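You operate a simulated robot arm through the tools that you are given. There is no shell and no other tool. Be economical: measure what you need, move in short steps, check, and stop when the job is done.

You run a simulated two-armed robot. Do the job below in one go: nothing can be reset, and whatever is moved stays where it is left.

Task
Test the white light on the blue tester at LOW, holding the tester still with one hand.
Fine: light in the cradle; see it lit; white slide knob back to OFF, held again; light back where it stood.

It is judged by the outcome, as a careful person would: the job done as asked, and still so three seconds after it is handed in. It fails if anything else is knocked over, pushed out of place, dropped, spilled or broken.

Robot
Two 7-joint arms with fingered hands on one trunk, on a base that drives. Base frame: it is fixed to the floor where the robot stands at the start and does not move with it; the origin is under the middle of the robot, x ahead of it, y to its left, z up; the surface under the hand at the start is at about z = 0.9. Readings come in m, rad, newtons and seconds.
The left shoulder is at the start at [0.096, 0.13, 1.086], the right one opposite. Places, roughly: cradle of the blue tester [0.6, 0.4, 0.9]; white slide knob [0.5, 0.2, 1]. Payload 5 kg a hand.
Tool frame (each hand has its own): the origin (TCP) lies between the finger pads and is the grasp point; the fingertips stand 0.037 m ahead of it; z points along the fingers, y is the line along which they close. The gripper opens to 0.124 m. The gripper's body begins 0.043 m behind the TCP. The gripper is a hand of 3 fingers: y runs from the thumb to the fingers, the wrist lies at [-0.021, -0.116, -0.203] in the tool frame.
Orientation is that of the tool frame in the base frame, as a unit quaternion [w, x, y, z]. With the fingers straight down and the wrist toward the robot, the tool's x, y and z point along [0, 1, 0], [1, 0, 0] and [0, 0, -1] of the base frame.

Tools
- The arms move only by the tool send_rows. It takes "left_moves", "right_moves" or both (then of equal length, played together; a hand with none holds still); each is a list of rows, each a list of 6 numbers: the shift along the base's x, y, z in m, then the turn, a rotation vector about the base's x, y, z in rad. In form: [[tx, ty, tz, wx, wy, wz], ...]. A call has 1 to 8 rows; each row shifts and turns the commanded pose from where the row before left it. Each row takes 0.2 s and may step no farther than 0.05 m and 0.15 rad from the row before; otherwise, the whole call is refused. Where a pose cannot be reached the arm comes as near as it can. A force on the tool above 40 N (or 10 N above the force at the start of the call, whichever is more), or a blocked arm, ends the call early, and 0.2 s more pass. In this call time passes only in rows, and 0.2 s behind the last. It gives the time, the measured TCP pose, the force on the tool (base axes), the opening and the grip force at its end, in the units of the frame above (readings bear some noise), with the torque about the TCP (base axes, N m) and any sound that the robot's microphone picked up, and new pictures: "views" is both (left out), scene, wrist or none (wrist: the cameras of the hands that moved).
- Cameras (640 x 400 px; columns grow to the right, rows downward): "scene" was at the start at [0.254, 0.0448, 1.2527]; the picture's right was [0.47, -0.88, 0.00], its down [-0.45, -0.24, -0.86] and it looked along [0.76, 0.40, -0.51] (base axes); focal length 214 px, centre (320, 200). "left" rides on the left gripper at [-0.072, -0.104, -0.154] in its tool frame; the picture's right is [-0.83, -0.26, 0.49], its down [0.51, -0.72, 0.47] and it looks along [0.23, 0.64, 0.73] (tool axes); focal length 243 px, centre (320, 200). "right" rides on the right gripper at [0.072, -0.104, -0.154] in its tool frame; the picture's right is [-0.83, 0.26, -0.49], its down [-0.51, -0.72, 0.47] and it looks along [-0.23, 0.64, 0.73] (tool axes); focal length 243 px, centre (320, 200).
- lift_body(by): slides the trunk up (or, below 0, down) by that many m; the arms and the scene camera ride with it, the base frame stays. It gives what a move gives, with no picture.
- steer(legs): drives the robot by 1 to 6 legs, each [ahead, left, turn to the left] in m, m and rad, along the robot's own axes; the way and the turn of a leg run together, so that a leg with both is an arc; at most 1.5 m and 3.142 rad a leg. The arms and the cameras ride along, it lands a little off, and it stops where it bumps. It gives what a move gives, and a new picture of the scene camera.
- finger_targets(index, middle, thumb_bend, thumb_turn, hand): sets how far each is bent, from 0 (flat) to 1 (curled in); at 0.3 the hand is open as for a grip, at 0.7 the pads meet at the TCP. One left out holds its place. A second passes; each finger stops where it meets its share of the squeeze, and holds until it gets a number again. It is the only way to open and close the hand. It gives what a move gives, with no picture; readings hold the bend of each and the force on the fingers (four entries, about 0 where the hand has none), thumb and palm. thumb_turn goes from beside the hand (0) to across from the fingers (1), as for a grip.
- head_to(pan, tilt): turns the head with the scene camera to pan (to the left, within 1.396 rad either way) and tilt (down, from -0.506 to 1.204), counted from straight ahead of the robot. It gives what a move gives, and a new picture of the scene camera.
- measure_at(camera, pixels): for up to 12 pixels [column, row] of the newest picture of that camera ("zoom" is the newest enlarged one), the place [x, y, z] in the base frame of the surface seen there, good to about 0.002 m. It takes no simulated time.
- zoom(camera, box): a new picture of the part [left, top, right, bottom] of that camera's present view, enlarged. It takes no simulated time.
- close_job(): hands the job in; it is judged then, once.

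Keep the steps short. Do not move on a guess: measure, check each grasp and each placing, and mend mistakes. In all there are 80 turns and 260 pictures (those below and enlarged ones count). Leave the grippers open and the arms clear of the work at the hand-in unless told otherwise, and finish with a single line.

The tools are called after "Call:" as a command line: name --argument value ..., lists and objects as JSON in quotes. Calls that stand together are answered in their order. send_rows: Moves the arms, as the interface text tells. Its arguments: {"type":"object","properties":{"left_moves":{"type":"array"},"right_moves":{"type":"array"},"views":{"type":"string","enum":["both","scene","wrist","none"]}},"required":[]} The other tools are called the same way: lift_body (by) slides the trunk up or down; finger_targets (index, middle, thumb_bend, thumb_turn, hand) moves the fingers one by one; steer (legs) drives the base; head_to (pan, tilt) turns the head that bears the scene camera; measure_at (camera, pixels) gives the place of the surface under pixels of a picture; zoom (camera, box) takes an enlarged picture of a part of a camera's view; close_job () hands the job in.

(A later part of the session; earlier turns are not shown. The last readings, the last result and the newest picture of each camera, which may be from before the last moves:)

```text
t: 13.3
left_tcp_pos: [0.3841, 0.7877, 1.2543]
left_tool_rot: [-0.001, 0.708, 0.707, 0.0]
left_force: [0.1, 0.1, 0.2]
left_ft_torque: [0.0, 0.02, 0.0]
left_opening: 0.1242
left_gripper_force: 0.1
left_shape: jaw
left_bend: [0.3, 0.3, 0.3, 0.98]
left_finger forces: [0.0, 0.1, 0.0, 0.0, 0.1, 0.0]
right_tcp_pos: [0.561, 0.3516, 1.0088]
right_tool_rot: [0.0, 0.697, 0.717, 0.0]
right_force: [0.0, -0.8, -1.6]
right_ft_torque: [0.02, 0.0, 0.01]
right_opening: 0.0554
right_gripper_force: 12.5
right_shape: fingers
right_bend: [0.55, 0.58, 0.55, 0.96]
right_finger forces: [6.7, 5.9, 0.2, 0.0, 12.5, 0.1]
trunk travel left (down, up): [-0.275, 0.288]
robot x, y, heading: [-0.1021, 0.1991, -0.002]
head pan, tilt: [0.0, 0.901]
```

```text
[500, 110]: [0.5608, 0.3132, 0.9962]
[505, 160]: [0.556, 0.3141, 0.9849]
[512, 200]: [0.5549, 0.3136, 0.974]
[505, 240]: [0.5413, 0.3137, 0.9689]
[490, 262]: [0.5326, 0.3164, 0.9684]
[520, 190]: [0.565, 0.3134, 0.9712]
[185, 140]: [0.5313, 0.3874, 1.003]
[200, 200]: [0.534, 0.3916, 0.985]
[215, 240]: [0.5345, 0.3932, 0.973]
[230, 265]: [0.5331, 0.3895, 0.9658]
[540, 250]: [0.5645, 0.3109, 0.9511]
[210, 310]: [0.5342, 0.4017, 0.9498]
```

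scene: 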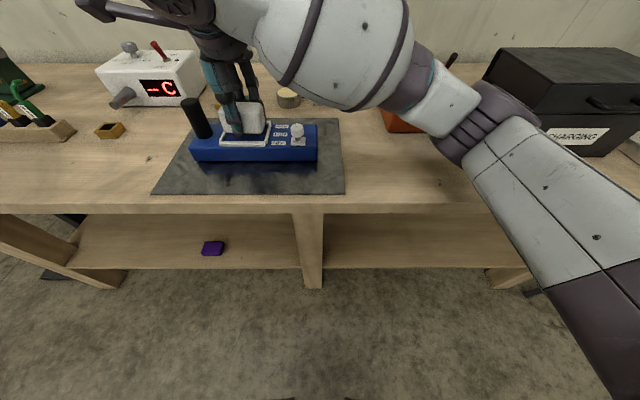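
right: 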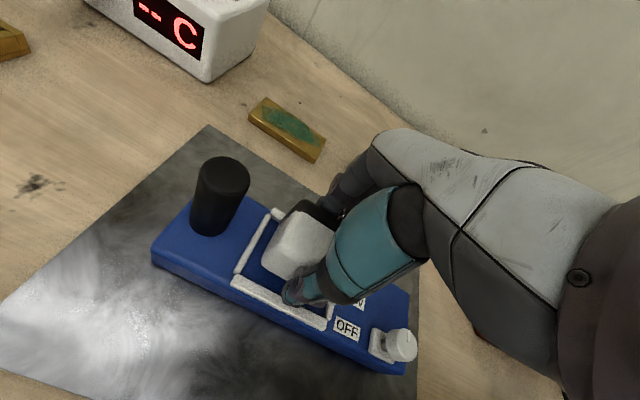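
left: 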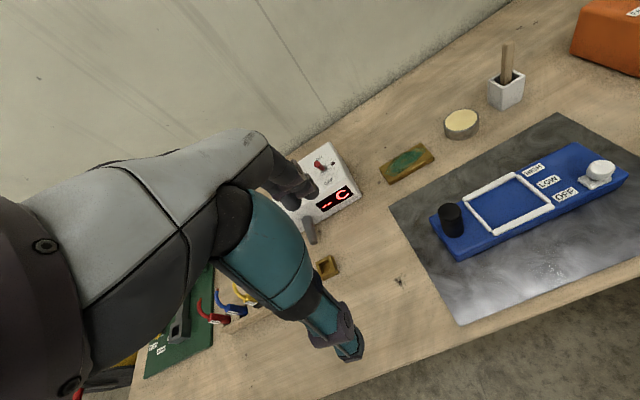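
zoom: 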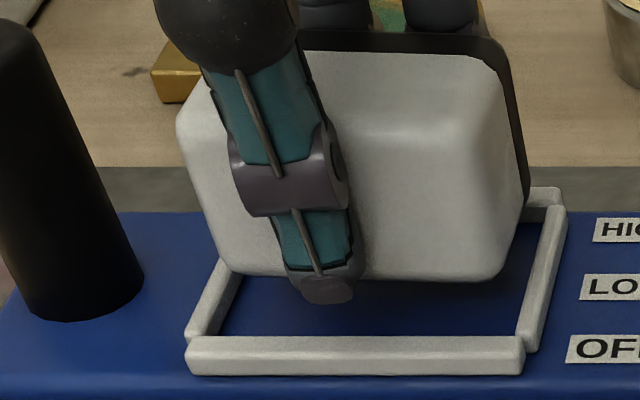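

The light's side faces are at y 0.3135 and 0.3925, and the cradle's inner walls are at about 0.3155 and 0.3965. I'll shift +0.003 in y and set it down gently.

Call:
send_rows --right_moves '[[0, 0.003, 0, 0, 0, 0], [0, 0, -0.006, 0, 0, 0], [0, 0, -0.004, 0, 0, 0], [0, 0, -0.004, 0, 0, 0]]' --views "scene"

Call:
zoom --camera "scene" --box '[205, 95, 290, 160]'

```text
t: 14.3
left_tcp_pos: [0.3839, 0.787, 1.2546]
left_tool_rot: [0.0, 0.707, 0.707, 0.001]
left_force: [-0.1, -0.6, 0.4]
left_ft_torque: [-0.01, 0.06, -0.01]
left_opening: 0.1239
left_gripper_force: 0.1
left_shape: jaw
left_bend: [0.3, 0.3, 0.3, 0.98]
left_finger forces: [0.0, 0.0, 0.1, 0.1, 0.1, 0.0]
right_tcp_pos: [0.5596, 0.3553, 0.9964]
right_tool_rot: [0.0, 0.697, 0.717, 0.0]
right_force: [1.2, 0.8, 1.2]
right_ft_torque: [0.0, -0.07, -0.01]
right_opening: 0.0553
right_gripper_force: 13.8
right_shape: fingers
right_bend: [0.55, 0.58, 0.55, 0.96]
right_finger forces: [6.6, 8.2, 0.0, 0.0, 12.5, 0.0]
trunk travel left (down, up): [-0.275, 0.288]
robot x, y, heading: [-0.0981, 0.1992, -0.002]
head pan, tilt: [0.0, 0.901]
```

scene: 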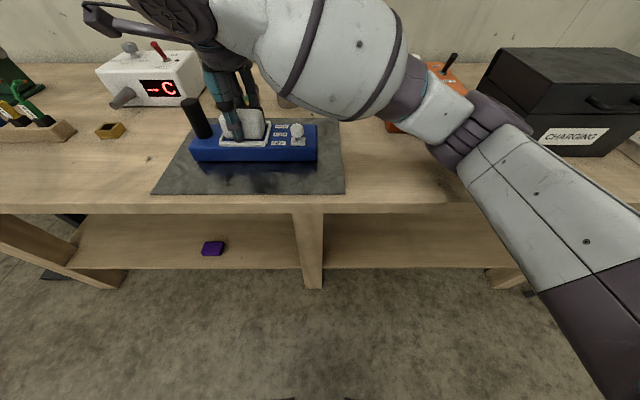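

```text
6.15 times, centred on (248, 128) of scene
```

zoom: 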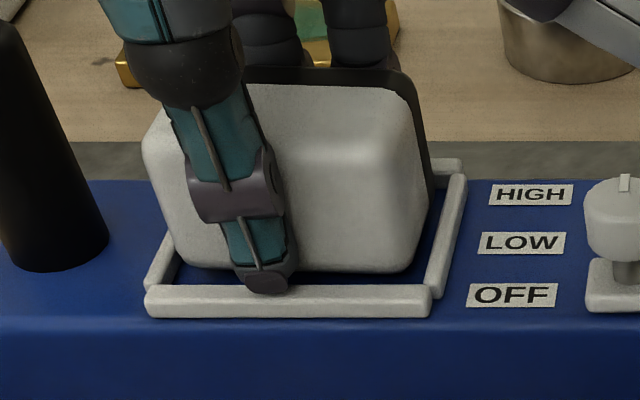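

It's inside the frame with no contact yet. I'll lower it the last few millimetres.

Call:
send_rows --right_moves '[[0, 0, -0.002, 0, 0, 0], [0, 0, -0.002, 0, 0, 0]]' --views "none"

Call:
zoom --camera "scene" --box '[205, 95, 290, 160]'

Call:
measure_at --camera "zoom" --pixels '[[400, 255], [190, 255], [350, 262], [420, 200], [165, 200], [350, 120], [425, 150], [270, 285]]'

```text
t: 14.9
left_tcp_pos: [0.383, 0.7865, 1.2542]
left_tool_rot: [0.0, 0.707, 0.707, 0.001]
left_force: [-0.8, 0.0, -0.7]
left_ft_torque: [0.0, 0.02, -0.02]
left_opening: 0.1239
left_gripper_force: 0.1
left_shape: jaw
left_bend: [0.3, 0.3, 0.3, 0.98]
left_finger forces: [0.0, 0.0, 0.1, 0.1, 0.0, 0.1]
right_tcp_pos: [0.559, 0.3554, 0.9934]
right_tool_rot: [0.001, 0.698, 0.717, 0.004]
right_force: [6.0, 0.1, 22.9]
right_ft_torque: [-0.29, -0.96, 0.04]
right_opening: 0.0555
right_gripper_force: 25.0
right_shape: fingers
right_bend: [0.55, 0.56, 0.55, 0.96]
right_finger forces: [7.3, 30.2, 0.0, 0.0, 12.7, 0.0]
trunk travel left (down, up): [-0.275, 0.288]
robot x, y, heading: [-0.1016, 0.1998, -0.003]
head pan, tilt: [0.0, 0.901]
```

```text
6.15 times, centred on (248, 128) of scene
```

zoom: 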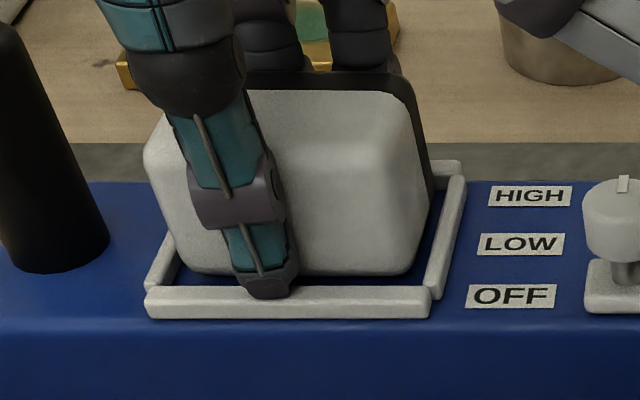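

```text
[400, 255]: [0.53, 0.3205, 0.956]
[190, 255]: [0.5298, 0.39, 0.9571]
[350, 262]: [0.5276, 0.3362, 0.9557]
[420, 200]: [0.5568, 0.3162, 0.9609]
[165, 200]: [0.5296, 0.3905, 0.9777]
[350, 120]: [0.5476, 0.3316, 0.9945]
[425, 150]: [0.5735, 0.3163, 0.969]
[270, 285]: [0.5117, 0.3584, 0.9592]
```

I read 23 N upward with 30 N on the middle finger, so that finger is resting on the back wall. The light's top is at 0.9945, so it is practically seated. I'll ease up 1.5 mm and open slowly so it drops that last bit.

Call:
send_rows --right_moves '[[0, 0, 0.0015, 0, 0, 0]]' --views "none"

Call:
finger_targets --hand "right" --index 0.48 --middle 0.48 --thumb_bend 0.48

Call:
zoom --camera "scene" --box '[205, 95, 290, 160]'

Call:
measure_at --camera "zoom" --pixels '[[400, 255], [190, 255], [350, 262], [420, 200], [165, 200], [350, 120], [425, 150]]'

```text
t: 15.3
left_tcp_pos: [0.384, 0.7875, 1.2545]
left_tool_rot: [0.0, 0.708, 0.706, 0.001]
left_force: [-0.5, 0.0, -1.0]
left_ft_torque: [0.01, 0.03, 0.04]
left_opening: 0.124
left_gripper_force: 0.1
left_shape: jaw
left_bend: [0.3, 0.3, 0.3, 0.98]
left_finger forces: [0.0, 0.1, 0.0, 0.0, 0.0, 0.0]
right_tcp_pos: [0.5596, 0.354, 0.994]
right_tool_rot: [0.0, 0.696, 0.718, 0.001]
right_force: [7.5, -0.1, 23.4]
right_ft_torque: [-0.27, -1.11, 0.08]
right_opening: 0.0553
right_gripper_force: 24.8
right_shape: fingers
right_bend: [0.55, 0.56, 0.55, 0.96]
right_finger forces: [7.9, 30.0, 0.0, 0.1, 12.2, 0.1]
trunk travel left (down, up): [-0.275, 0.288]
robot x, y, heading: [-0.0996, 0.1947, 0.0]
head pan, tilt: [0.0, 0.901]
```

```text
t: 16.4
left_tcp_pos: [0.3837, 0.7875, 1.2552]
left_tool_rot: [0.0, 0.708, 0.706, 0.0]
left_force: [-0.5, -0.6, -0.3]
left_ft_torque: [0.0, 0.01, 0.0]
left_opening: 0.1241
left_gripper_force: 0.0
left_shape: jaw
left_bend: [0.3, 0.3, 0.3, 0.98]
left_finger forces: [0.0, 0.0, 0.0, 0.0, 0.0, 0.0]
right_tcp_pos: [0.5587, 0.3554, 0.9929]
right_tool_rot: [0.001, 0.697, 0.717, 0.001]
right_force: [-3.1, -1.0, 9.3]
right_ft_torque: [-0.1, -0.22, -0.04]
right_opening: 0.0735
right_gripper_force: 4.5
right_shape: fingers
right_bend: [0.48, 0.5, 0.48, 0.97]
right_finger forces: [0.0, 9.0, 0.0, 0.0, 0.0, 0.0]
trunk travel left (down, up): [-0.275, 0.288]
robot x, y, heading: [-0.1, 0.1986, 0.002]
head pan, tilt: [0.0, 0.901]
```

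```text
6.15 times, centred on (248, 128) of scene
```

zoom: 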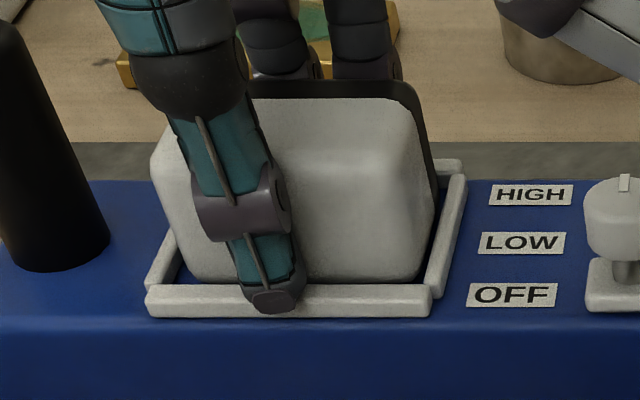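

```text
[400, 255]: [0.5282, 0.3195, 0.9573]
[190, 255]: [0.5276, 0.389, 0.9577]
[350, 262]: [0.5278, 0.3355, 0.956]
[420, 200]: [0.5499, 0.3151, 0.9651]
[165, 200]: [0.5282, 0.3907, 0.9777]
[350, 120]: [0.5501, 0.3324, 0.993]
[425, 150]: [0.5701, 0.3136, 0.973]
```

The light has dropped and is seated, with its top at 0.993. The middle finger still leans on the wall at 9 N, so I'll lift the hand a little, then open fully and rise clear.

Call:
send_rows --right_moves '[[0, 0, 0.005, 0, 0, 0], [0, 0, 0.005, 0, 0, 0]]' --views "none"

Call:
finger_targets --hand "right" --index 0.36 --middle 0.36 --thumb_bend 0.36

Call:
send_rows --right_moves '[[0, 0, 0.03, 0, 0, 0], [0, 0, 0.04, 0, 0, 0], [0, 0, 0.04, 0, 0, 0], [0, -0.04, 0, 0, 0, 0], [0, -0.04, 0, 0, 0, -0.03]]' --views "scene"

Call:
zoom --camera "scene" --box '[180, 80, 330, 180]'

```text
t: 16.9
left_tcp_pos: [0.3846, 0.788, 1.2546]
left_tool_rot: [0.0, 0.708, 0.706, 0.001]
left_force: [-0.3, -0.2, 0.4]
left_ft_torque: [0.0, -0.06, -0.01]
left_opening: 0.1239
left_gripper_force: 0.1
left_shape: jaw
left_bend: [0.3, 0.3, 0.3, 0.98]
left_finger forces: [0.0, 0.1, 0.0, 0.0, 0.1, 0.0]
right_tcp_pos: [0.5597, 0.3553, 1.0023]
right_tool_rot: [0.001, 0.697, 0.717, 0.0]
right_force: [0.6, -0.2, -0.4]
right_ft_torque: [-0.01, 0.01, 0.02]
right_opening: 0.074
right_gripper_force: 0.0
right_shape: fingers
right_bend: [0.48, 0.48, 0.48, 0.97]
right_finger forces: [0.1, 0.1, 0.0, 0.0, 0.0, 0.0]
trunk travel left (down, up): [-0.275, 0.288]
robot x, y, heading: [-0.0991, 0.1956, 0.0]
head pan, tilt: [0.0, 0.901]
```

```text
t: 17.9
left_tcp_pos: [0.3836, 0.787, 1.2544]
left_tool_rot: [0.001, 0.708, 0.706, 0.001]
left_force: [0.3, 0.0, -0.2]
left_ft_torque: [-0.01, -0.02, 0.0]
left_opening: 0.1238
left_gripper_force: 0.0
left_shape: jaw
left_bend: [0.3, 0.3, 0.3, 0.98]
left_finger forces: [0.1, 0.0, 0.1, 0.0, 0.0, 0.0]
right_tcp_pos: [0.5613, 0.3558, 1.0026]
right_tool_rot: [0.0, 0.697, 0.717, 0.0]
right_force: [-0.2, -0.1, -0.9]
right_ft_torque: [0.01, -0.02, 0.01]
right_opening: 0.1105
right_gripper_force: 0.1
right_shape: fingers
right_bend: [0.36, 0.36, 0.36, 0.97]
right_finger forces: [0.0, 0.1, 0.1, 0.0, 0.0, 0.0]
trunk travel left (down, up): [-0.275, 0.288]
robot x, y, heading: [-0.1011, 0.2004, 0.002]
head pan, tilt: [0.0, 0.901]
```

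```text
t: 19.1
left_tcp_pos: [0.3836, 0.7863, 1.256]
left_tool_rot: [0.0, 0.707, 0.707, 0.0]
left_force: [-0.2, -0.7, -0.1]
left_ft_torque: [0.02, -0.01, 0.0]
left_opening: 0.124
left_gripper_force: 0.1
left_shape: jaw
left_bend: [0.3, 0.3, 0.3, 0.98]
left_finger forces: [0.0, 0.0, 0.0, 0.1, 0.0, 0.1]
right_tcp_pos: [0.5567, 0.2758, 1.1128]
right_tool_rot: [-0.001, 0.708, 0.706, 0.001]
right_force: [0.6, -0.4, -0.3]
right_ft_torque: [0.04, -0.02, -0.01]
right_opening: 0.1104
right_gripper_force: 0.0
right_shape: fingers
right_bend: [0.36, 0.36, 0.36, 0.97]
right_finger forces: [0.0, 0.1, 0.0, 0.0, 0.0, 0.0]
trunk travel left (down, up): [-0.275, 0.288]
robot x, y, heading: [-0.0991, 0.1977, -0.001]
head pan, tilt: [0.0, 0.901]
```

scene: 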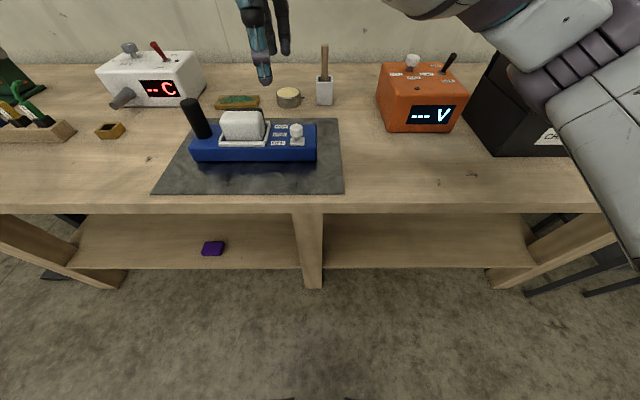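

```text
4.00 times, centred on (255, 130) of scene
```

zoom: 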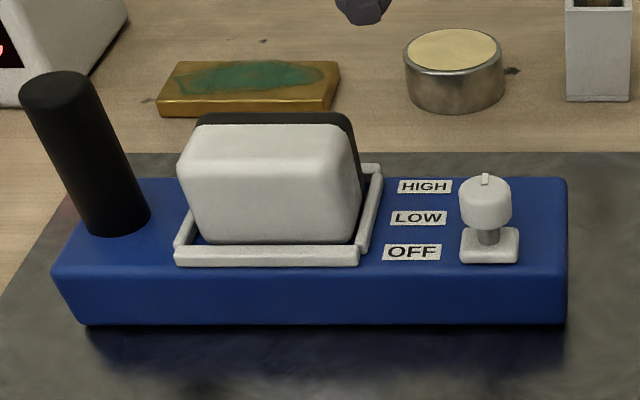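

The light sits in the cradle. Next I'll measure the post, the knob and the label positions.

Call:
measure_at --camera "zoom" --pixels '[[60, 90], [60, 76], [85, 150], [115, 220], [485, 180], [485, 205], [462, 205], [509, 205], [490, 252], [412, 252], [418, 218], [424, 186]]'

Call:
measure_at --camera "zoom" --pixels '[[30, 95], [100, 95], [65, 105], [485, 190], [463, 246], [516, 246], [490, 262], [270, 140], [190, 160], [340, 160], [490, 237]]'

```text
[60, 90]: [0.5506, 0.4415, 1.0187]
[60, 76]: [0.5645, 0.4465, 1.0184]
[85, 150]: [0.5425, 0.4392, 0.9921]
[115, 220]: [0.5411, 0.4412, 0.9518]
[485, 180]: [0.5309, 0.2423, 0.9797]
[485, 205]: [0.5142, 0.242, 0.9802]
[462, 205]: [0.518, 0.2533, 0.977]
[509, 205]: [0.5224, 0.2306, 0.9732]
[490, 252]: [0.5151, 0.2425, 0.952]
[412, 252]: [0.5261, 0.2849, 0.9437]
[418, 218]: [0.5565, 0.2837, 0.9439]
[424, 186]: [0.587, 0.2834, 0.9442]
```

```text
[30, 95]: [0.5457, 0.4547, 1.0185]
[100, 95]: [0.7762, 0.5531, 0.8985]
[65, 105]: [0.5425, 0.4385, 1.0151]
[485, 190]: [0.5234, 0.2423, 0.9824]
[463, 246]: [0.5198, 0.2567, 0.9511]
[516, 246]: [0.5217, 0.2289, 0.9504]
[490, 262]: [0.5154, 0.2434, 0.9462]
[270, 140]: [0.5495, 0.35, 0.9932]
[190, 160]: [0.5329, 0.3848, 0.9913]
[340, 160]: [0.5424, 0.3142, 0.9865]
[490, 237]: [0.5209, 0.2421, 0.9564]
```

The knob centre is at (0.526, 0.242), and the stops are OFF x 0.526, LOW 0.5565 and HIGH 0.587. The post is centred at (0.555, 0.444) with its top at 1.0185. I'll bring the left hand over the post and the right hand over the knob, both high.

Call:
send_rows --left_moves '[[0.018, -0.038, -0.005, 0, 0, 0], [0.018, -0.038, -0.005, 0, 0, 0], [0.018, -0.038, -0.005, 0, 0, 0], [0.019, -0.038, -0.005, 0, 0, 0], [0.02, -0.038, -0.005, 0, 0, 0], [0.02, -0.038, -0.005, 0, 0, 0], [0.02, -0.038, -0.005, 0, 0, 0], [0.02, -0.038, -0.005, 0, 0, 0]]' --right_moves '[[-0.004, -0.005, 0, 0, 0, 0], [-0.004, -0.005, 0, 0, 0, 0], [-0.004, -0.005, 0, 0, 0, 0], [-0.004, -0.005, 0, 0, 0, 0], [-0.004, -0.005, 0, 0, 0, 0], [-0.004, -0.005, 0, 0, 0, 0], [-0.004, -0.004, 0, 0, 0, 0], [-0.002, 0, 0, 0, 0, 0]]' --views "none"

Call:
send_rows --left_moves '[[0.018, -0.038, -0.02, 0, 0, 0], [0, 0, -0.04, 0, 0, 0], [0, 0, -0.04, 0, 0, 0]]' --views "both"

```text
t: 20.9
left_tcp_pos: [0.5393, 0.4818, 1.2136]
left_tool_rot: [-0.001, 0.708, 0.706, 0.0]
left_force: [0.3, -0.2, -1.0]
left_ft_torque: [0.03, 0.03, -0.02]
left_opening: 0.1242
left_gripper_force: 0.0
left_shape: jaw
left_bend: [0.3, 0.3, 0.3, 0.98]
left_finger forces: [0.1, 0.1, 0.0, 0.1, 0.0, 0.0]
right_tcp_pos: [0.5306, 0.2375, 1.1116]
right_tool_rot: [-0.001, 0.708, 0.706, 0.0]
right_force: [0.2, -0.6, 0.0]
right_ft_torque: [0.04, 0.01, 0.01]
right_opening: 0.1103
right_gripper_force: 0.0
right_shape: fingers
right_bend: [0.36, 0.36, 0.36, 0.97]
right_finger forces: [0.0, 0.0, 0.0, 0.0, 0.0, 0.0]
trunk travel left (down, up): [-0.275, 0.288]
robot x, y, heading: [-0.0982, 0.2002, 0.003]
head pan, tilt: [0.0, 0.901]
```

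```text
t: 21.8
left_tcp_pos: [0.5544, 0.4457, 1.1121]
left_tool_rot: [0.001, 0.708, 0.706, 0.0]
left_force: [-0.3, -0.6, 0.4]
left_ft_torque: [0.02, 0.01, 0.0]
left_opening: 0.1239
left_gripper_force: 0.0
left_shape: jaw
left_bend: [0.3, 0.3, 0.3, 0.98]
left_finger forces: [0.0, 0.0, 0.0, 0.1, 0.0, 0.0]
right_tcp_pos: [0.5293, 0.2421, 1.1129]
right_tool_rot: [0.0, 0.708, 0.707, -0.001]
right_force: [-0.3, -0.5, 0.0]
right_ft_torque: [0.01, -0.01, -0.04]
right_opening: 0.11
right_gripper_force: 0.1
right_shape: fingers
right_bend: [0.36, 0.36, 0.36, 0.97]
right_finger forces: [0.0, 0.0, 0.1, 0.0, 0.0, 0.0]
trunk travel left (down, up): [-0.275, 0.288]
robot x, y, heading: [-0.1033, 0.1968, -0.001]
head pan, tilt: [0.0, 0.901]
```

scene: 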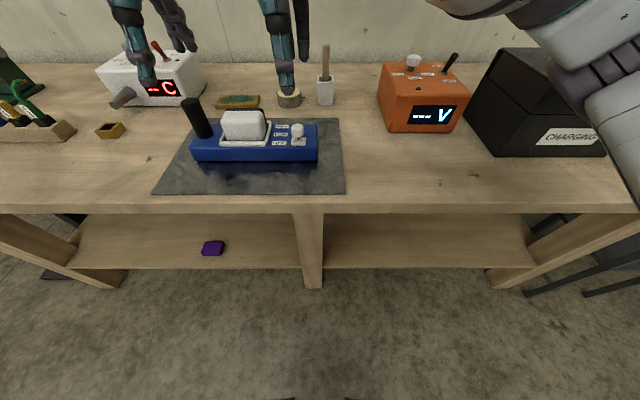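
left: 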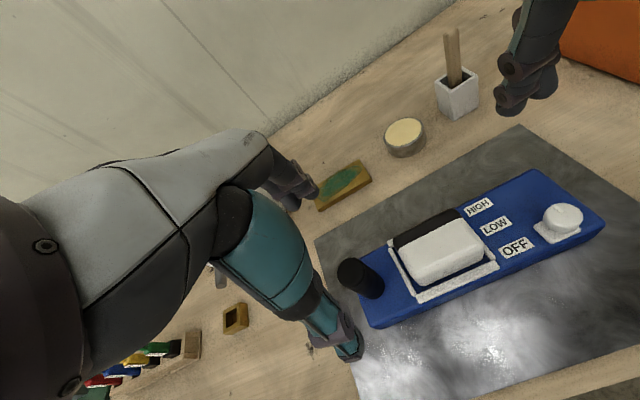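

Both hands are positioned. I'll lower the left hand around the post to TCP z ≈ 1.0.

Call:
send_rows --left_moves '[[0, 0, -0.04, 0, 0, 0], [0, 0, -0.04, 0, 0, 0], [0, 0, -0.031, 0, 0, 0]]' --views "both"

Call:
zoom --camera "scene" --box '[150, 50, 310, 170]'

```text
t: 22.6
left_tcp_pos: [0.5556, 0.4447, 1.0031]
left_tool_rot: [0.0, 0.708, 0.707, 0.0]
left_force: [-1.0, -0.1, 0.0]
left_ft_torque: [0.0, 0.0, -0.01]
left_opening: 0.1241
left_gripper_force: 0.1
left_shape: jaw
left_bend: [0.3, 0.3, 0.3, 0.98]
left_finger forces: [0.0, 0.0, 0.0, 0.0, 0.0, 0.1]
right_tcp_pos: [0.5304, 0.2411, 1.1137]
right_tool_rot: [-0.001, 0.708, 0.706, 0.0]
right_force: [0.2, 0.6, 0.3]
right_ft_torque: [0.0, -0.01, 0.01]
right_opening: 0.1102
right_gripper_force: 0.0
right_shape: fingers
right_bend: [0.36, 0.36, 0.36, 0.97]
right_finger forces: [0.1, 0.1, 0.0, 0.0, 0.1, 0.0]
trunk travel left (down, up): [-0.275, 0.288]
robot x, y, heading: [-0.0995, 0.1992, -0.001]
head pan, tilt: [0.0, 0.901]
```

scene: 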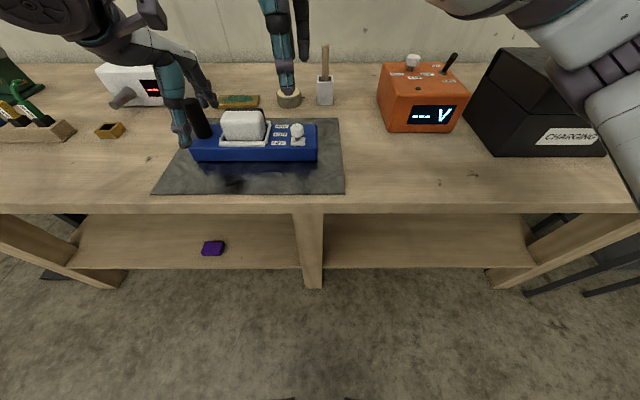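
left: 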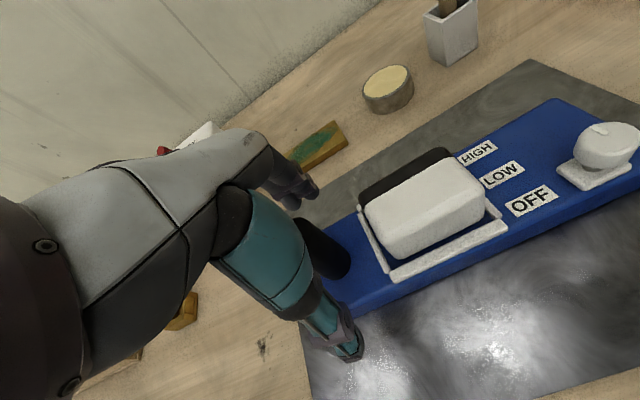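

```text
3.33 times, centred on (230, 110) of scene
```

zoom: 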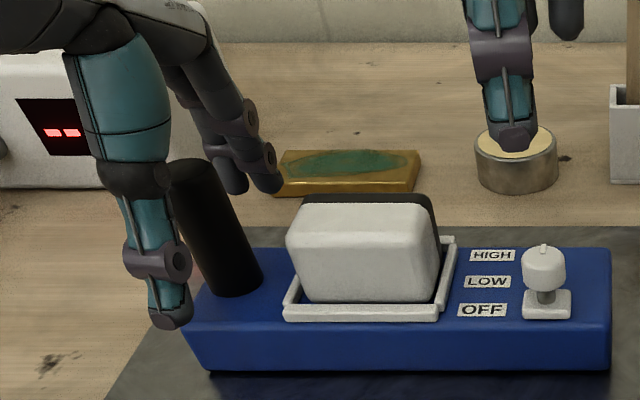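

Call:
measure_at --camera "zoom" --pixels '[[168, 318], [165, 290], [185, 290], [235, 285], [200, 165], [265, 180], [238, 185], [220, 250], [260, 160]]'

```text
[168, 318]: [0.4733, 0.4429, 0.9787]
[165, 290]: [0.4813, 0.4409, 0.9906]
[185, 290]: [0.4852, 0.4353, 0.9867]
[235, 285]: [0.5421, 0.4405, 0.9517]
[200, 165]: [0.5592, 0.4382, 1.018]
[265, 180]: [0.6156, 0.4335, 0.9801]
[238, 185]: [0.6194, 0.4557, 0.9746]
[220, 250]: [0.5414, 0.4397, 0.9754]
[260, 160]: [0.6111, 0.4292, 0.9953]
```

The thumb lines up with the post at y ≈ 0.441 and the two fingers sit on either side behind it. I'll close gently on the post.

Call:
finger_targets --hand "left" --index 0.68 --middle 0.68 --thumb_bend 0.68

Call:
zoom --camera "scene" --box '[150, 50, 310, 170]'

Call:
measure_at --camera "zoom" --pixels '[[235, 285], [486, 310], [487, 282], [542, 262], [545, 305], [370, 230], [288, 310], [438, 310]]'

```text
t: 23.6
left_tcp_pos: [0.5559, 0.4446, 1.004]
left_tool_rot: [-0.001, 0.708, 0.707, 0.001]
left_force: [0.9, -0.8, 0.0]
left_ft_torque: [-0.01, 0.04, -0.02]
left_opening: 0.0297
left_gripper_force: 7.7
left_shape: fingers
left_bend: [0.63, 0.65, 0.62, 0.97]
left_finger forces: [4.2, 4.2, 0.0, 0.0, 7.5, 0.1]
right_tcp_pos: [0.5293, 0.241, 1.1131]
right_tool_rot: [0.0, 0.708, 0.707, 0.0]
right_force: [0.2, 0.1, 0.7]
right_ft_torque: [-0.04, 0.03, 0.03]
right_opening: 0.1105
right_gripper_force: 0.0
right_shape: fingers
right_bend: [0.36, 0.36, 0.36, 0.97]
right_finger forces: [0.0, 0.0, 0.1, 0.0, 0.0, 0.0]
trunk travel left (down, up): [-0.275, 0.288]
robot x, y, heading: [-0.098, 0.1965, -0.002]
head pan, tilt: [0.0, 0.901]
```

```text
3.33 times, centred on (230, 110) of scene
```

zoom: 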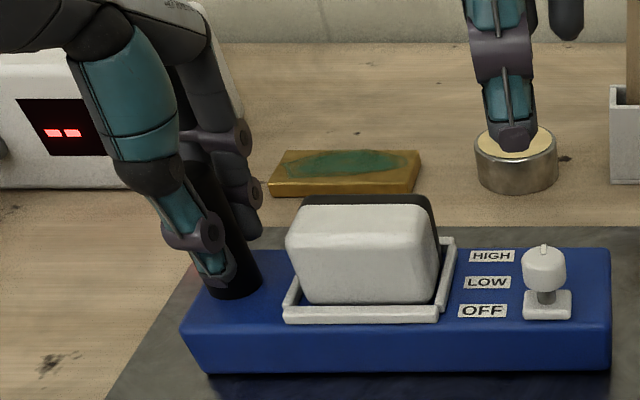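

```text
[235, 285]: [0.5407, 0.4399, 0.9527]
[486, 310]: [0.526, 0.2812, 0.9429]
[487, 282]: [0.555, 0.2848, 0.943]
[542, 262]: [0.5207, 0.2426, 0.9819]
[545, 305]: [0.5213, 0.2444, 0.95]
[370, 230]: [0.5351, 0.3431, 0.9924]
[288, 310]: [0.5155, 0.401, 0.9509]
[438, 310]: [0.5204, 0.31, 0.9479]
```

The tester didn't move. I'll firm the grip a little, and read the closed thumb's tip height so I can set a safe height for the knob grip.

Call:
measure_at --camera "zoom" --pixels '[[218, 282], [225, 278], [215, 270], [222, 284], [250, 228], [248, 233]]'

Call:
finger_targets --hand "left" --index 0.76 --middle 0.76 --thumb_bend 0.76

Call:
send_rows --right_moves '[[-0.002, 0.001, -0.04, 0, 0, 0], [-0.001, 0, -0.04, 0, 0, 0]]' --views "scene"

Call:
zoom --camera "scene" --box '[180, 60, 340, 180]'

```text
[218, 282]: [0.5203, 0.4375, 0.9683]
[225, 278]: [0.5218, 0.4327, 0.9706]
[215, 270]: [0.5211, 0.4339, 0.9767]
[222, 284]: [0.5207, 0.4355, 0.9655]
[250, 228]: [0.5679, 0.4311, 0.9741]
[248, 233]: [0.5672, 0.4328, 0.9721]
```

```text
t: 24.6
left_tcp_pos: [0.5556, 0.4454, 1.0035]
left_tool_rot: [0.0, 0.708, 0.707, 0.001]
left_force: [-1.1, 0.1, -0.4]
left_ft_torque: [0.0, 0.15, -0.19]
left_opening: 0.0278
left_gripper_force: 19.6
left_shape: fingers
left_bend: [0.63, 0.66, 0.63, 0.97]
left_finger forces: [9.8, 11.1, 0.1, 0.0, 19.6, 0.0]
right_tcp_pos: [0.5294, 0.2415, 1.1131]
right_tool_rot: [0.0, 0.708, 0.707, 0.0]
right_force: [0.1, 0.6, -0.2]
right_ft_torque: [-0.03, 0.01, 0.02]
right_opening: 0.1102
right_gripper_force: 0.1
right_shape: fingers
right_bend: [0.36, 0.36, 0.36, 0.97]
right_finger forces: [0.1, 0.0, 0.1, 0.0, 0.1, 0.1]
trunk travel left (down, up): [-0.275, 0.288]
robot x, y, heading: [-0.1013, 0.1996, 0.0]
head pan, tilt: [0.0, 0.901]
```

```text
t: 25.1
left_tcp_pos: [0.5571, 0.4451, 1.0029]
left_tool_rot: [0.0, 0.708, 0.706, 0.0]
left_force: [0.4, -0.3, 0.1]
left_ft_torque: [-0.02, 0.12, -0.15]
left_opening: 0.0275
left_gripper_force: 20.6
left_shape: fingers
left_bend: [0.63, 0.66, 0.64, 0.96]
left_finger forces: [10.1, 11.0, 0.1, 0.2, 19.3, 0.0]
right_tcp_pos: [0.5258, 0.2433, 1.0333]
right_tool_rot: [0.0, 0.708, 0.706, 0.001]
right_force: [0.1, -0.5, -0.2]
right_ft_torque: [0.01, 0.01, 0.01]
right_opening: 0.1103
right_gripper_force: 0.1
right_shape: fingers
right_bend: [0.36, 0.36, 0.36, 0.97]
right_finger forces: [0.0, 0.1, 0.0, 0.1, 0.0, 0.1]
trunk travel left (down, up): [-0.275, 0.288]
robot x, y, heading: [-0.0996, 0.1961, -0.001]
head pan, tilt: [0.0, 0.901]
```

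scene: 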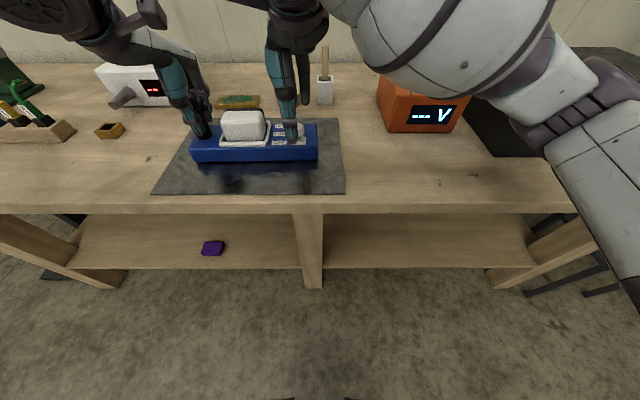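

```text
3.33 times, centred on (260, 120) of scene
```

zoom: 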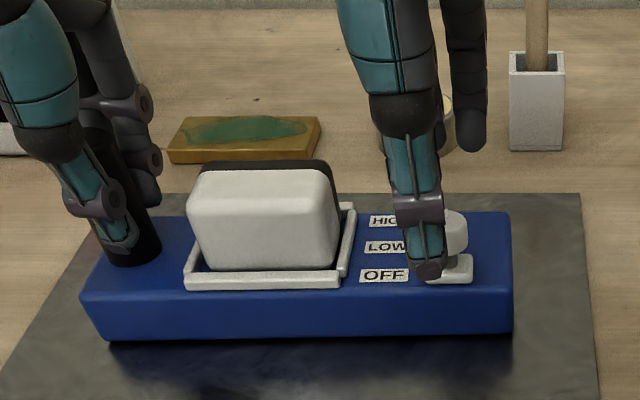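

The right hand straddles the knob. The closed tip sits about 0.038 below the TCP, so I'll lower to TCP z ≈ 0.996 and close softly on the knob.

Call:
send_rows --right_moves '[[0, 0, -0.02, 0, 0, 0], [0, 0, -0.017, 0, 0, 0]]' --views "none"

Call:
finger_targets --hand "right" --index 0.66 --middle 0.66 --thumb_bend 0.66

Call:
zoom --camera "scene" --box '[180, 60, 340, 180]'

```text
t: 25.8
left_tcp_pos: [0.5561, 0.4454, 1.0037]
left_tool_rot: [0.0, 0.708, 0.707, 0.0]
left_force: [-0.6, -0.5, 0.0]
left_ft_torque: [-0.02, 0.1, -0.17]
left_opening: 0.0278
left_gripper_force: 20.4
left_shape: fingers
left_bend: [0.63, 0.66, 0.64, 0.96]
left_finger forces: [10.1, 10.7, 0.1, 0.0, 19.2, 0.1]
right_tcp_pos: [0.5267, 0.2415, 0.9976]
right_tool_rot: [0.0, 0.708, 0.706, 0.0]
right_force: [-1.5, -0.1, 0.3]
right_ft_torque: [0.06, 0.03, -0.02]
right_opening: 0.1104
right_gripper_force: 0.0
right_shape: fingers
right_bend: [0.36, 0.36, 0.36, 0.97]
right_finger forces: [0.1, 0.1, 0.0, 0.0, 0.0, 0.1]
trunk travel left (down, up): [-0.275, 0.288]
robot x, y, heading: [-0.1022, 0.1978, 0.003]
head pan, tilt: [0.0, 0.901]
```

```text
t: 26.8
left_tcp_pos: [0.5546, 0.4455, 1.0041]
left_tool_rot: [0.0, 0.707, 0.707, 0.0]
left_force: [-1.1, -1.3, 0.5]
left_ft_torque: [-0.05, 0.13, -0.22]
left_opening: 0.0276
left_gripper_force: 19.7
left_shape: fingers
left_bend: [0.63, 0.66, 0.64, 0.96]
left_finger forces: [10.5, 10.7, 0.1, 0.0, 19.3, 0.0]
right_tcp_pos: [0.5265, 0.2407, 0.9965]
right_tool_rot: [0.0, 0.708, 0.706, -0.001]
right_force: [0.4, 1.4, 0.6]
right_ft_torque: [0.04, 0.01, -0.05]
right_opening: 0.024
right_gripper_force: 1.9
right_shape: fingers
right_bend: [0.64, 0.65, 0.65, 0.97]
right_finger forces: [2.5, 0.7, 0.0, 0.1, 1.7, 0.0]
trunk travel left (down, up): [-0.275, 0.288]
robot x, y, heading: [-0.0966, 0.1964, -0.003]
head pan, tilt: [0.0, 0.901]
```

```text
3.33 times, centred on (260, 120) of scene
```

zoom: 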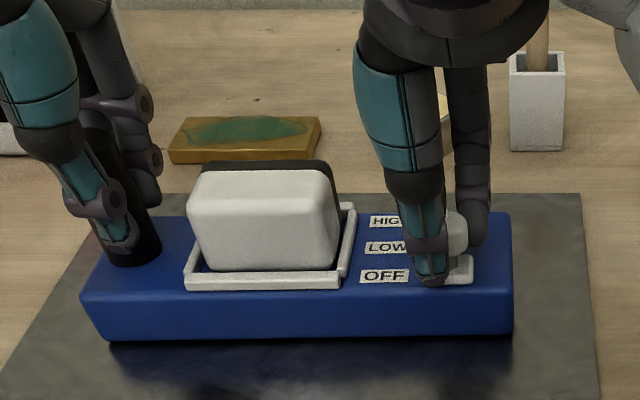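

I have the knob lightly gripped, with an opening of 0.024. I'll firm up a bit, then slide +x 0.030 towards LOW in small steps.

Call:
finger_targets --hand "right" --index 0.71 --middle 0.71 --thumb_bend 0.71

Call:
send_rows --right_moves '[[0.006, 0, 0, 0, 0, 0], [0.006, 0, 0, 0, 0, 0], [0.006, 0, 0, 0, 0, 0], [0.006, 0, 0, 0, 0, 0], [0.006, 0, 0, 0, 0, 0]]' --views "scene"

Call:
zoom --camera "scene" --box '[180, 60, 340, 180]'

```text
t: 27.8
left_tcp_pos: [0.5565, 0.4437, 1.0031]
left_tool_rot: [0.0, 0.708, 0.706, 0.0]
left_force: [-2.0, -2.2, -0.1]
left_ft_torque: [-0.04, 0.04, -0.23]
left_opening: 0.0278
left_gripper_force: 20.8
left_shape: fingers
left_bend: [0.63, 0.66, 0.64, 0.96]
left_finger forces: [10.6, 10.8, 0.1, 0.0, 19.4, 0.0]
right_tcp_pos: [0.526, 0.2426, 0.9965]
right_tool_rot: [0.0, 0.708, 0.707, 0.0]
right_force: [0.7, 0.6, 0.1]
right_ft_torque: [0.04, 0.09, 0.03]
right_opening: 0.0217
right_gripper_force: 9.9
right_shape: fingers
right_bend: [0.65, 0.68, 0.66, 0.97]
right_finger forces: [7.3, 3.8, 0.1, 0.0, 8.8, 0.1]
trunk travel left (down, up): [-0.275, 0.288]
robot x, y, heading: [-0.0979, 0.2002, -0.001]
head pan, tilt: [0.0, 0.901]
```

```text
t: 28.9
left_tcp_pos: [0.5568, 0.4458, 1.0033]
left_tool_rot: [-0.001, 0.708, 0.706, 0.0]
left_force: [0.1, 6.0, 0.0]
left_ft_torque: [0.13, 0.02, 0.02]
left_opening: 0.0278
left_gripper_force: 20.2
left_shape: fingers
left_bend: [0.63, 0.66, 0.65, 0.95]
left_finger forces: [10.3, 11.7, 0.0, 0.0, 18.4, 0.0]
right_tcp_pos: [0.5573, 0.2424, 0.9958]
right_tool_rot: [-0.001, 0.708, 0.706, 0.001]
right_force: [0.9, -6.0, -0.2]
right_ft_torque: [-0.11, 0.07, 0.07]
right_opening: 0.0211
right_gripper_force: 10.6
right_shape: fingers
right_bend: [0.65, 0.67, 0.66, 0.98]
right_finger forces: [4.9, 6.9, 0.1, 0.0, 8.6, 0.0]
trunk travel left (down, up): [-0.275, 0.288]
robot x, y, heading: [-0.1, 0.199, -0.002]
head pan, tilt: [0.0, 0.901]
```

scene: 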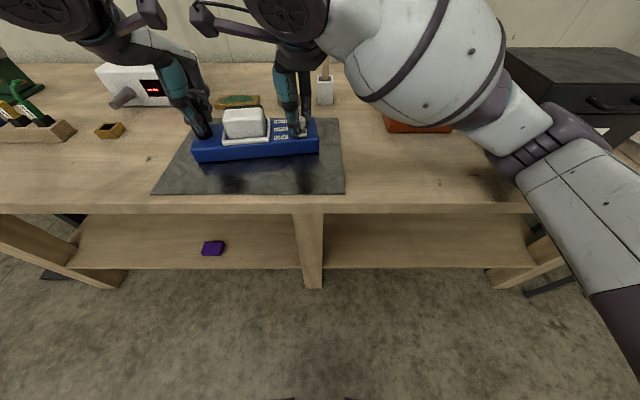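

```text
3.33 times, centred on (260, 120) of scene
```

zoom: 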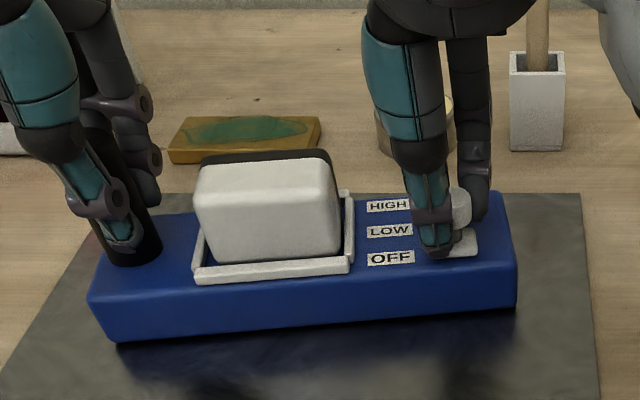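

The tester yawed about the post with the knob instead of the knob sliding, so a round post alone gives too little hold. The light isn't lit. I'll measure how far it turned and whether the knob slid at all.

Call:
zoom --camera "scene" --box '[260, 95, 330, 160]'

Call:
measure_at --camera "scene" --pixels '[[196, 152], [317, 146], [296, 138], [274, 137], [274, 129], [274, 122], [304, 120], [230, 142], [284, 137], [301, 134]]'

Call:
zoom --camera "right" --box '[0, 0, 640, 400]'

```text
6.15 times, centred on (295, 128) of scene
```

zoom: 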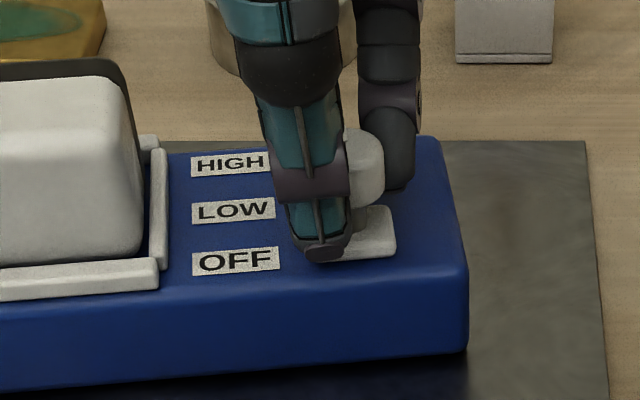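

```text
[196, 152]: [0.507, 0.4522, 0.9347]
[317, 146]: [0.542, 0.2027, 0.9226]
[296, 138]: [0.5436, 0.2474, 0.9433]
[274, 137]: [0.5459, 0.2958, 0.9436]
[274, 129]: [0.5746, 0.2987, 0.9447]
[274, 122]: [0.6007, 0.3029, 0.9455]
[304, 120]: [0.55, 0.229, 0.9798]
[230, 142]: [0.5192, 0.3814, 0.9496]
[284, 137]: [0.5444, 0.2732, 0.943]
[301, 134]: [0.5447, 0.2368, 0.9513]
```

```text
1.00 times, centred on (320, 200) of right (not enlarged: the box is as wide or as high as the picture)
```

zoom: 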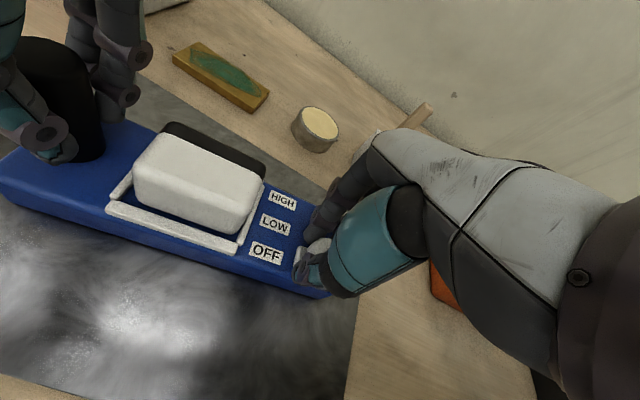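

The tester turned about 0.13 rad about the post and the knob is still at OFF. I'll bring it back the way it came, then check.

Call:
send_rows --right_moves '[[-0.006, 0, 0, 0, 0, 0], [-0.006, 0, 0, 0, 0, 0], [-0.006, 0, 0, 0, 0, 0], [-0.006, 0, 0, 0, 0, 0], [-0.006, 0, 0, 0, 0, 0]]' --views "scene"

Call:
zoom --camera "scene" --box '[180, 60, 340, 180]'

Call:
measure_at --camera "scene" --pixels '[[196, 152], [315, 152], [274, 142], [275, 134], [276, 127], [299, 144], [225, 144], [262, 144]]'

```text
t: 30.1
left_tcp_pos: [0.5567, 0.4449, 1.0034]
left_tool_rot: [0.0, 0.708, 0.707, 0.0]
left_force: [-1.7, 1.1, -0.4]
left_ft_torque: [0.07, 0.08, -0.22]
left_opening: 0.0275
left_gripper_force: 21.0
left_shape: fingers
left_bend: [0.63, 0.66, 0.65, 0.96]
left_finger forces: [9.7, 12.4, 0.0, 0.1, 19.9, 0.0]
right_tcp_pos: [0.5266, 0.2425, 0.996]
right_tool_rot: [0.0, 0.707, 0.707, 0.0]
right_force: [0.1, -0.9, 0.1]
right_ft_torque: [0.02, 0.02, -0.02]
right_opening: 0.0212
right_gripper_force: 9.8
right_shape: fingers
right_bend: [0.65, 0.68, 0.66, 0.97]
right_finger forces: [6.8, 4.8, 0.1, 0.1, 8.3, 0.0]
trunk travel left (down, up): [-0.275, 0.288]
robot x, y, heading: [-0.0991, 0.1971, -0.001]
head pan, tilt: [0.0, 0.901]
```

scene: 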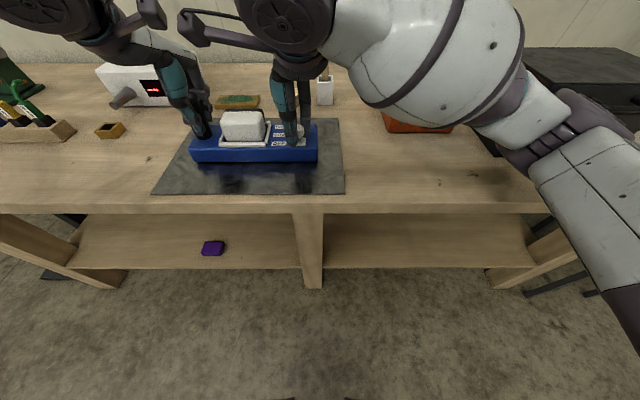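

```text
3.33 times, centred on (260, 120) of scene
```

zoom: 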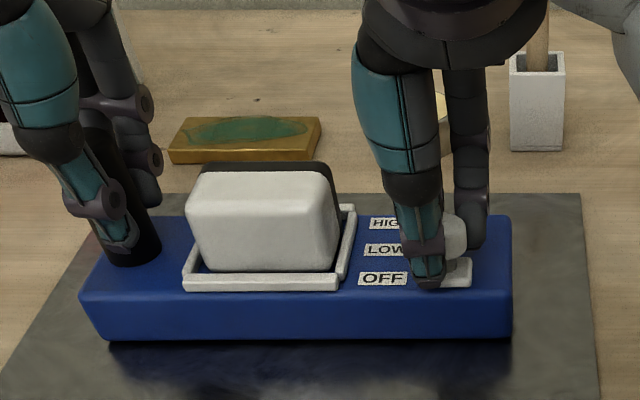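

```text
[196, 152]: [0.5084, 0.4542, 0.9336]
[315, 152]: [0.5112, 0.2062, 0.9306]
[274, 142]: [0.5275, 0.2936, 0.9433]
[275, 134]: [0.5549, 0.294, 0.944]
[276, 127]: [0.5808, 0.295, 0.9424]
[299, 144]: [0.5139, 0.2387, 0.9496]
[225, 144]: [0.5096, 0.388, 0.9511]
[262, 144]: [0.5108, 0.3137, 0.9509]
```

The tester is back square. I'll squeeze the post much harder with the left hand, then try a short 9 mm slide and look.

Call:
finger_targets --hand "left" --index 1.0 --middle 1.0 --thumb_bend 1.0

Call:
send_rows --right_moves '[[0.003, 0, 0, 0, 0, 0], [0.003, 0, 0, 0, 0, 0], [0.003, 0, 0, 0, 0, 0]]' --views "none"

Call:
zoom --camera "scene" --box '[180, 60, 340, 180]'

Call:
measure_at --camera "zoom" --pixels '[[100, 320], [490, 320], [382, 279], [455, 270], [390, 250], [190, 280], [330, 285]]'

```text
t: 31.1
left_tcp_pos: [0.5552, 0.444, 1.0032]
left_tool_rot: [0.0, 0.708, 0.707, 0.0]
left_force: [0.2, 2.4, -3.9]
left_ft_torque: [0.11, -0.06, -0.06]
left_opening: 0.0264
left_gripper_force: 23.8
left_shape: fingers
left_bend: [0.72, 0.72, 0.64, 0.96]
left_finger forces: [12.2, 12.6, 0.0, 0.0, 22.7, 0.0]
right_tcp_pos: [0.5258, 0.243, 0.9966]
right_tool_rot: [0.0, 0.707, 0.707, 0.0]
right_force: [1.4, -3.7, 1.1]
right_ft_torque: [-0.09, 0.06, 0.0]
right_opening: 0.0206
right_gripper_force: 9.8
right_shape: fingers
right_bend: [0.65, 0.68, 0.66, 0.97]
right_finger forces: [5.6, 6.1, 0.0, 0.0, 8.0, 0.1]
trunk travel left (down, up): [-0.275, 0.288]
robot x, y, heading: [-0.1031, 0.1996, -0.0]
head pan, tilt: [0.0, 0.901]
```

```text
t: 31.9
left_tcp_pos: [0.555, 0.4441, 1.0042]
left_tool_rot: [0.0, 0.707, 0.707, 0.0]
left_force: [0.5, 1.5, -2.4]
left_ft_torque: [0.07, -0.06, 0.01]
left_opening: 0.0261
left_gripper_force: 24.3
left_shape: fingers
left_bend: [0.72, 0.72, 0.64, 0.95]
left_finger forces: [12.6, 12.1, 0.0, 0.0, 22.5, 0.0]
right_tcp_pos: [0.5373, 0.242, 0.9959]
right_tool_rot: [0.0, 0.707, 0.707, 0.0]
right_force: [-0.5, -0.5, -0.3]
right_ft_torque: [-0.02, 0.05, 0.08]
right_opening: 0.0208
right_gripper_force: 10.4
right_shape: fingers
right_bend: [0.65, 0.68, 0.66, 0.97]
right_finger forces: [6.2, 5.7, 0.1, 0.1, 8.6, 0.0]
trunk travel left (down, up): [-0.275, 0.288]
robot x, y, heading: [-0.0969, 0.2014, -0.0]
head pan, tilt: [0.0, 0.901]
```

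```text
3.33 times, centred on (260, 120) of scene
```

zoom: 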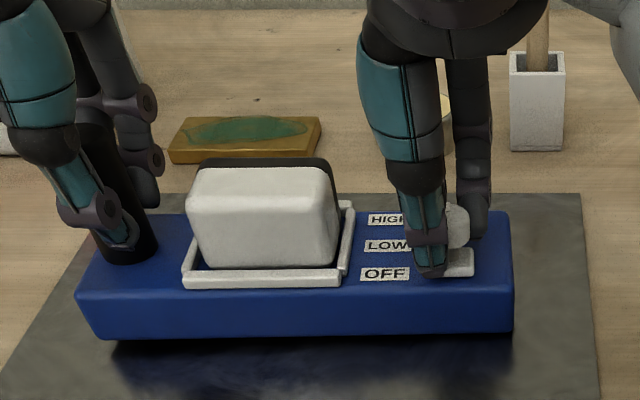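

```text
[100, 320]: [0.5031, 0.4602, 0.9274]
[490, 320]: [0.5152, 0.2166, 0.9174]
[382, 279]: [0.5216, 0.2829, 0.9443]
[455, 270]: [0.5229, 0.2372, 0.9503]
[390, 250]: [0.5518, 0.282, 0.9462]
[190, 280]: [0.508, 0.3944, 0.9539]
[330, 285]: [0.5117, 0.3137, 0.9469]
```

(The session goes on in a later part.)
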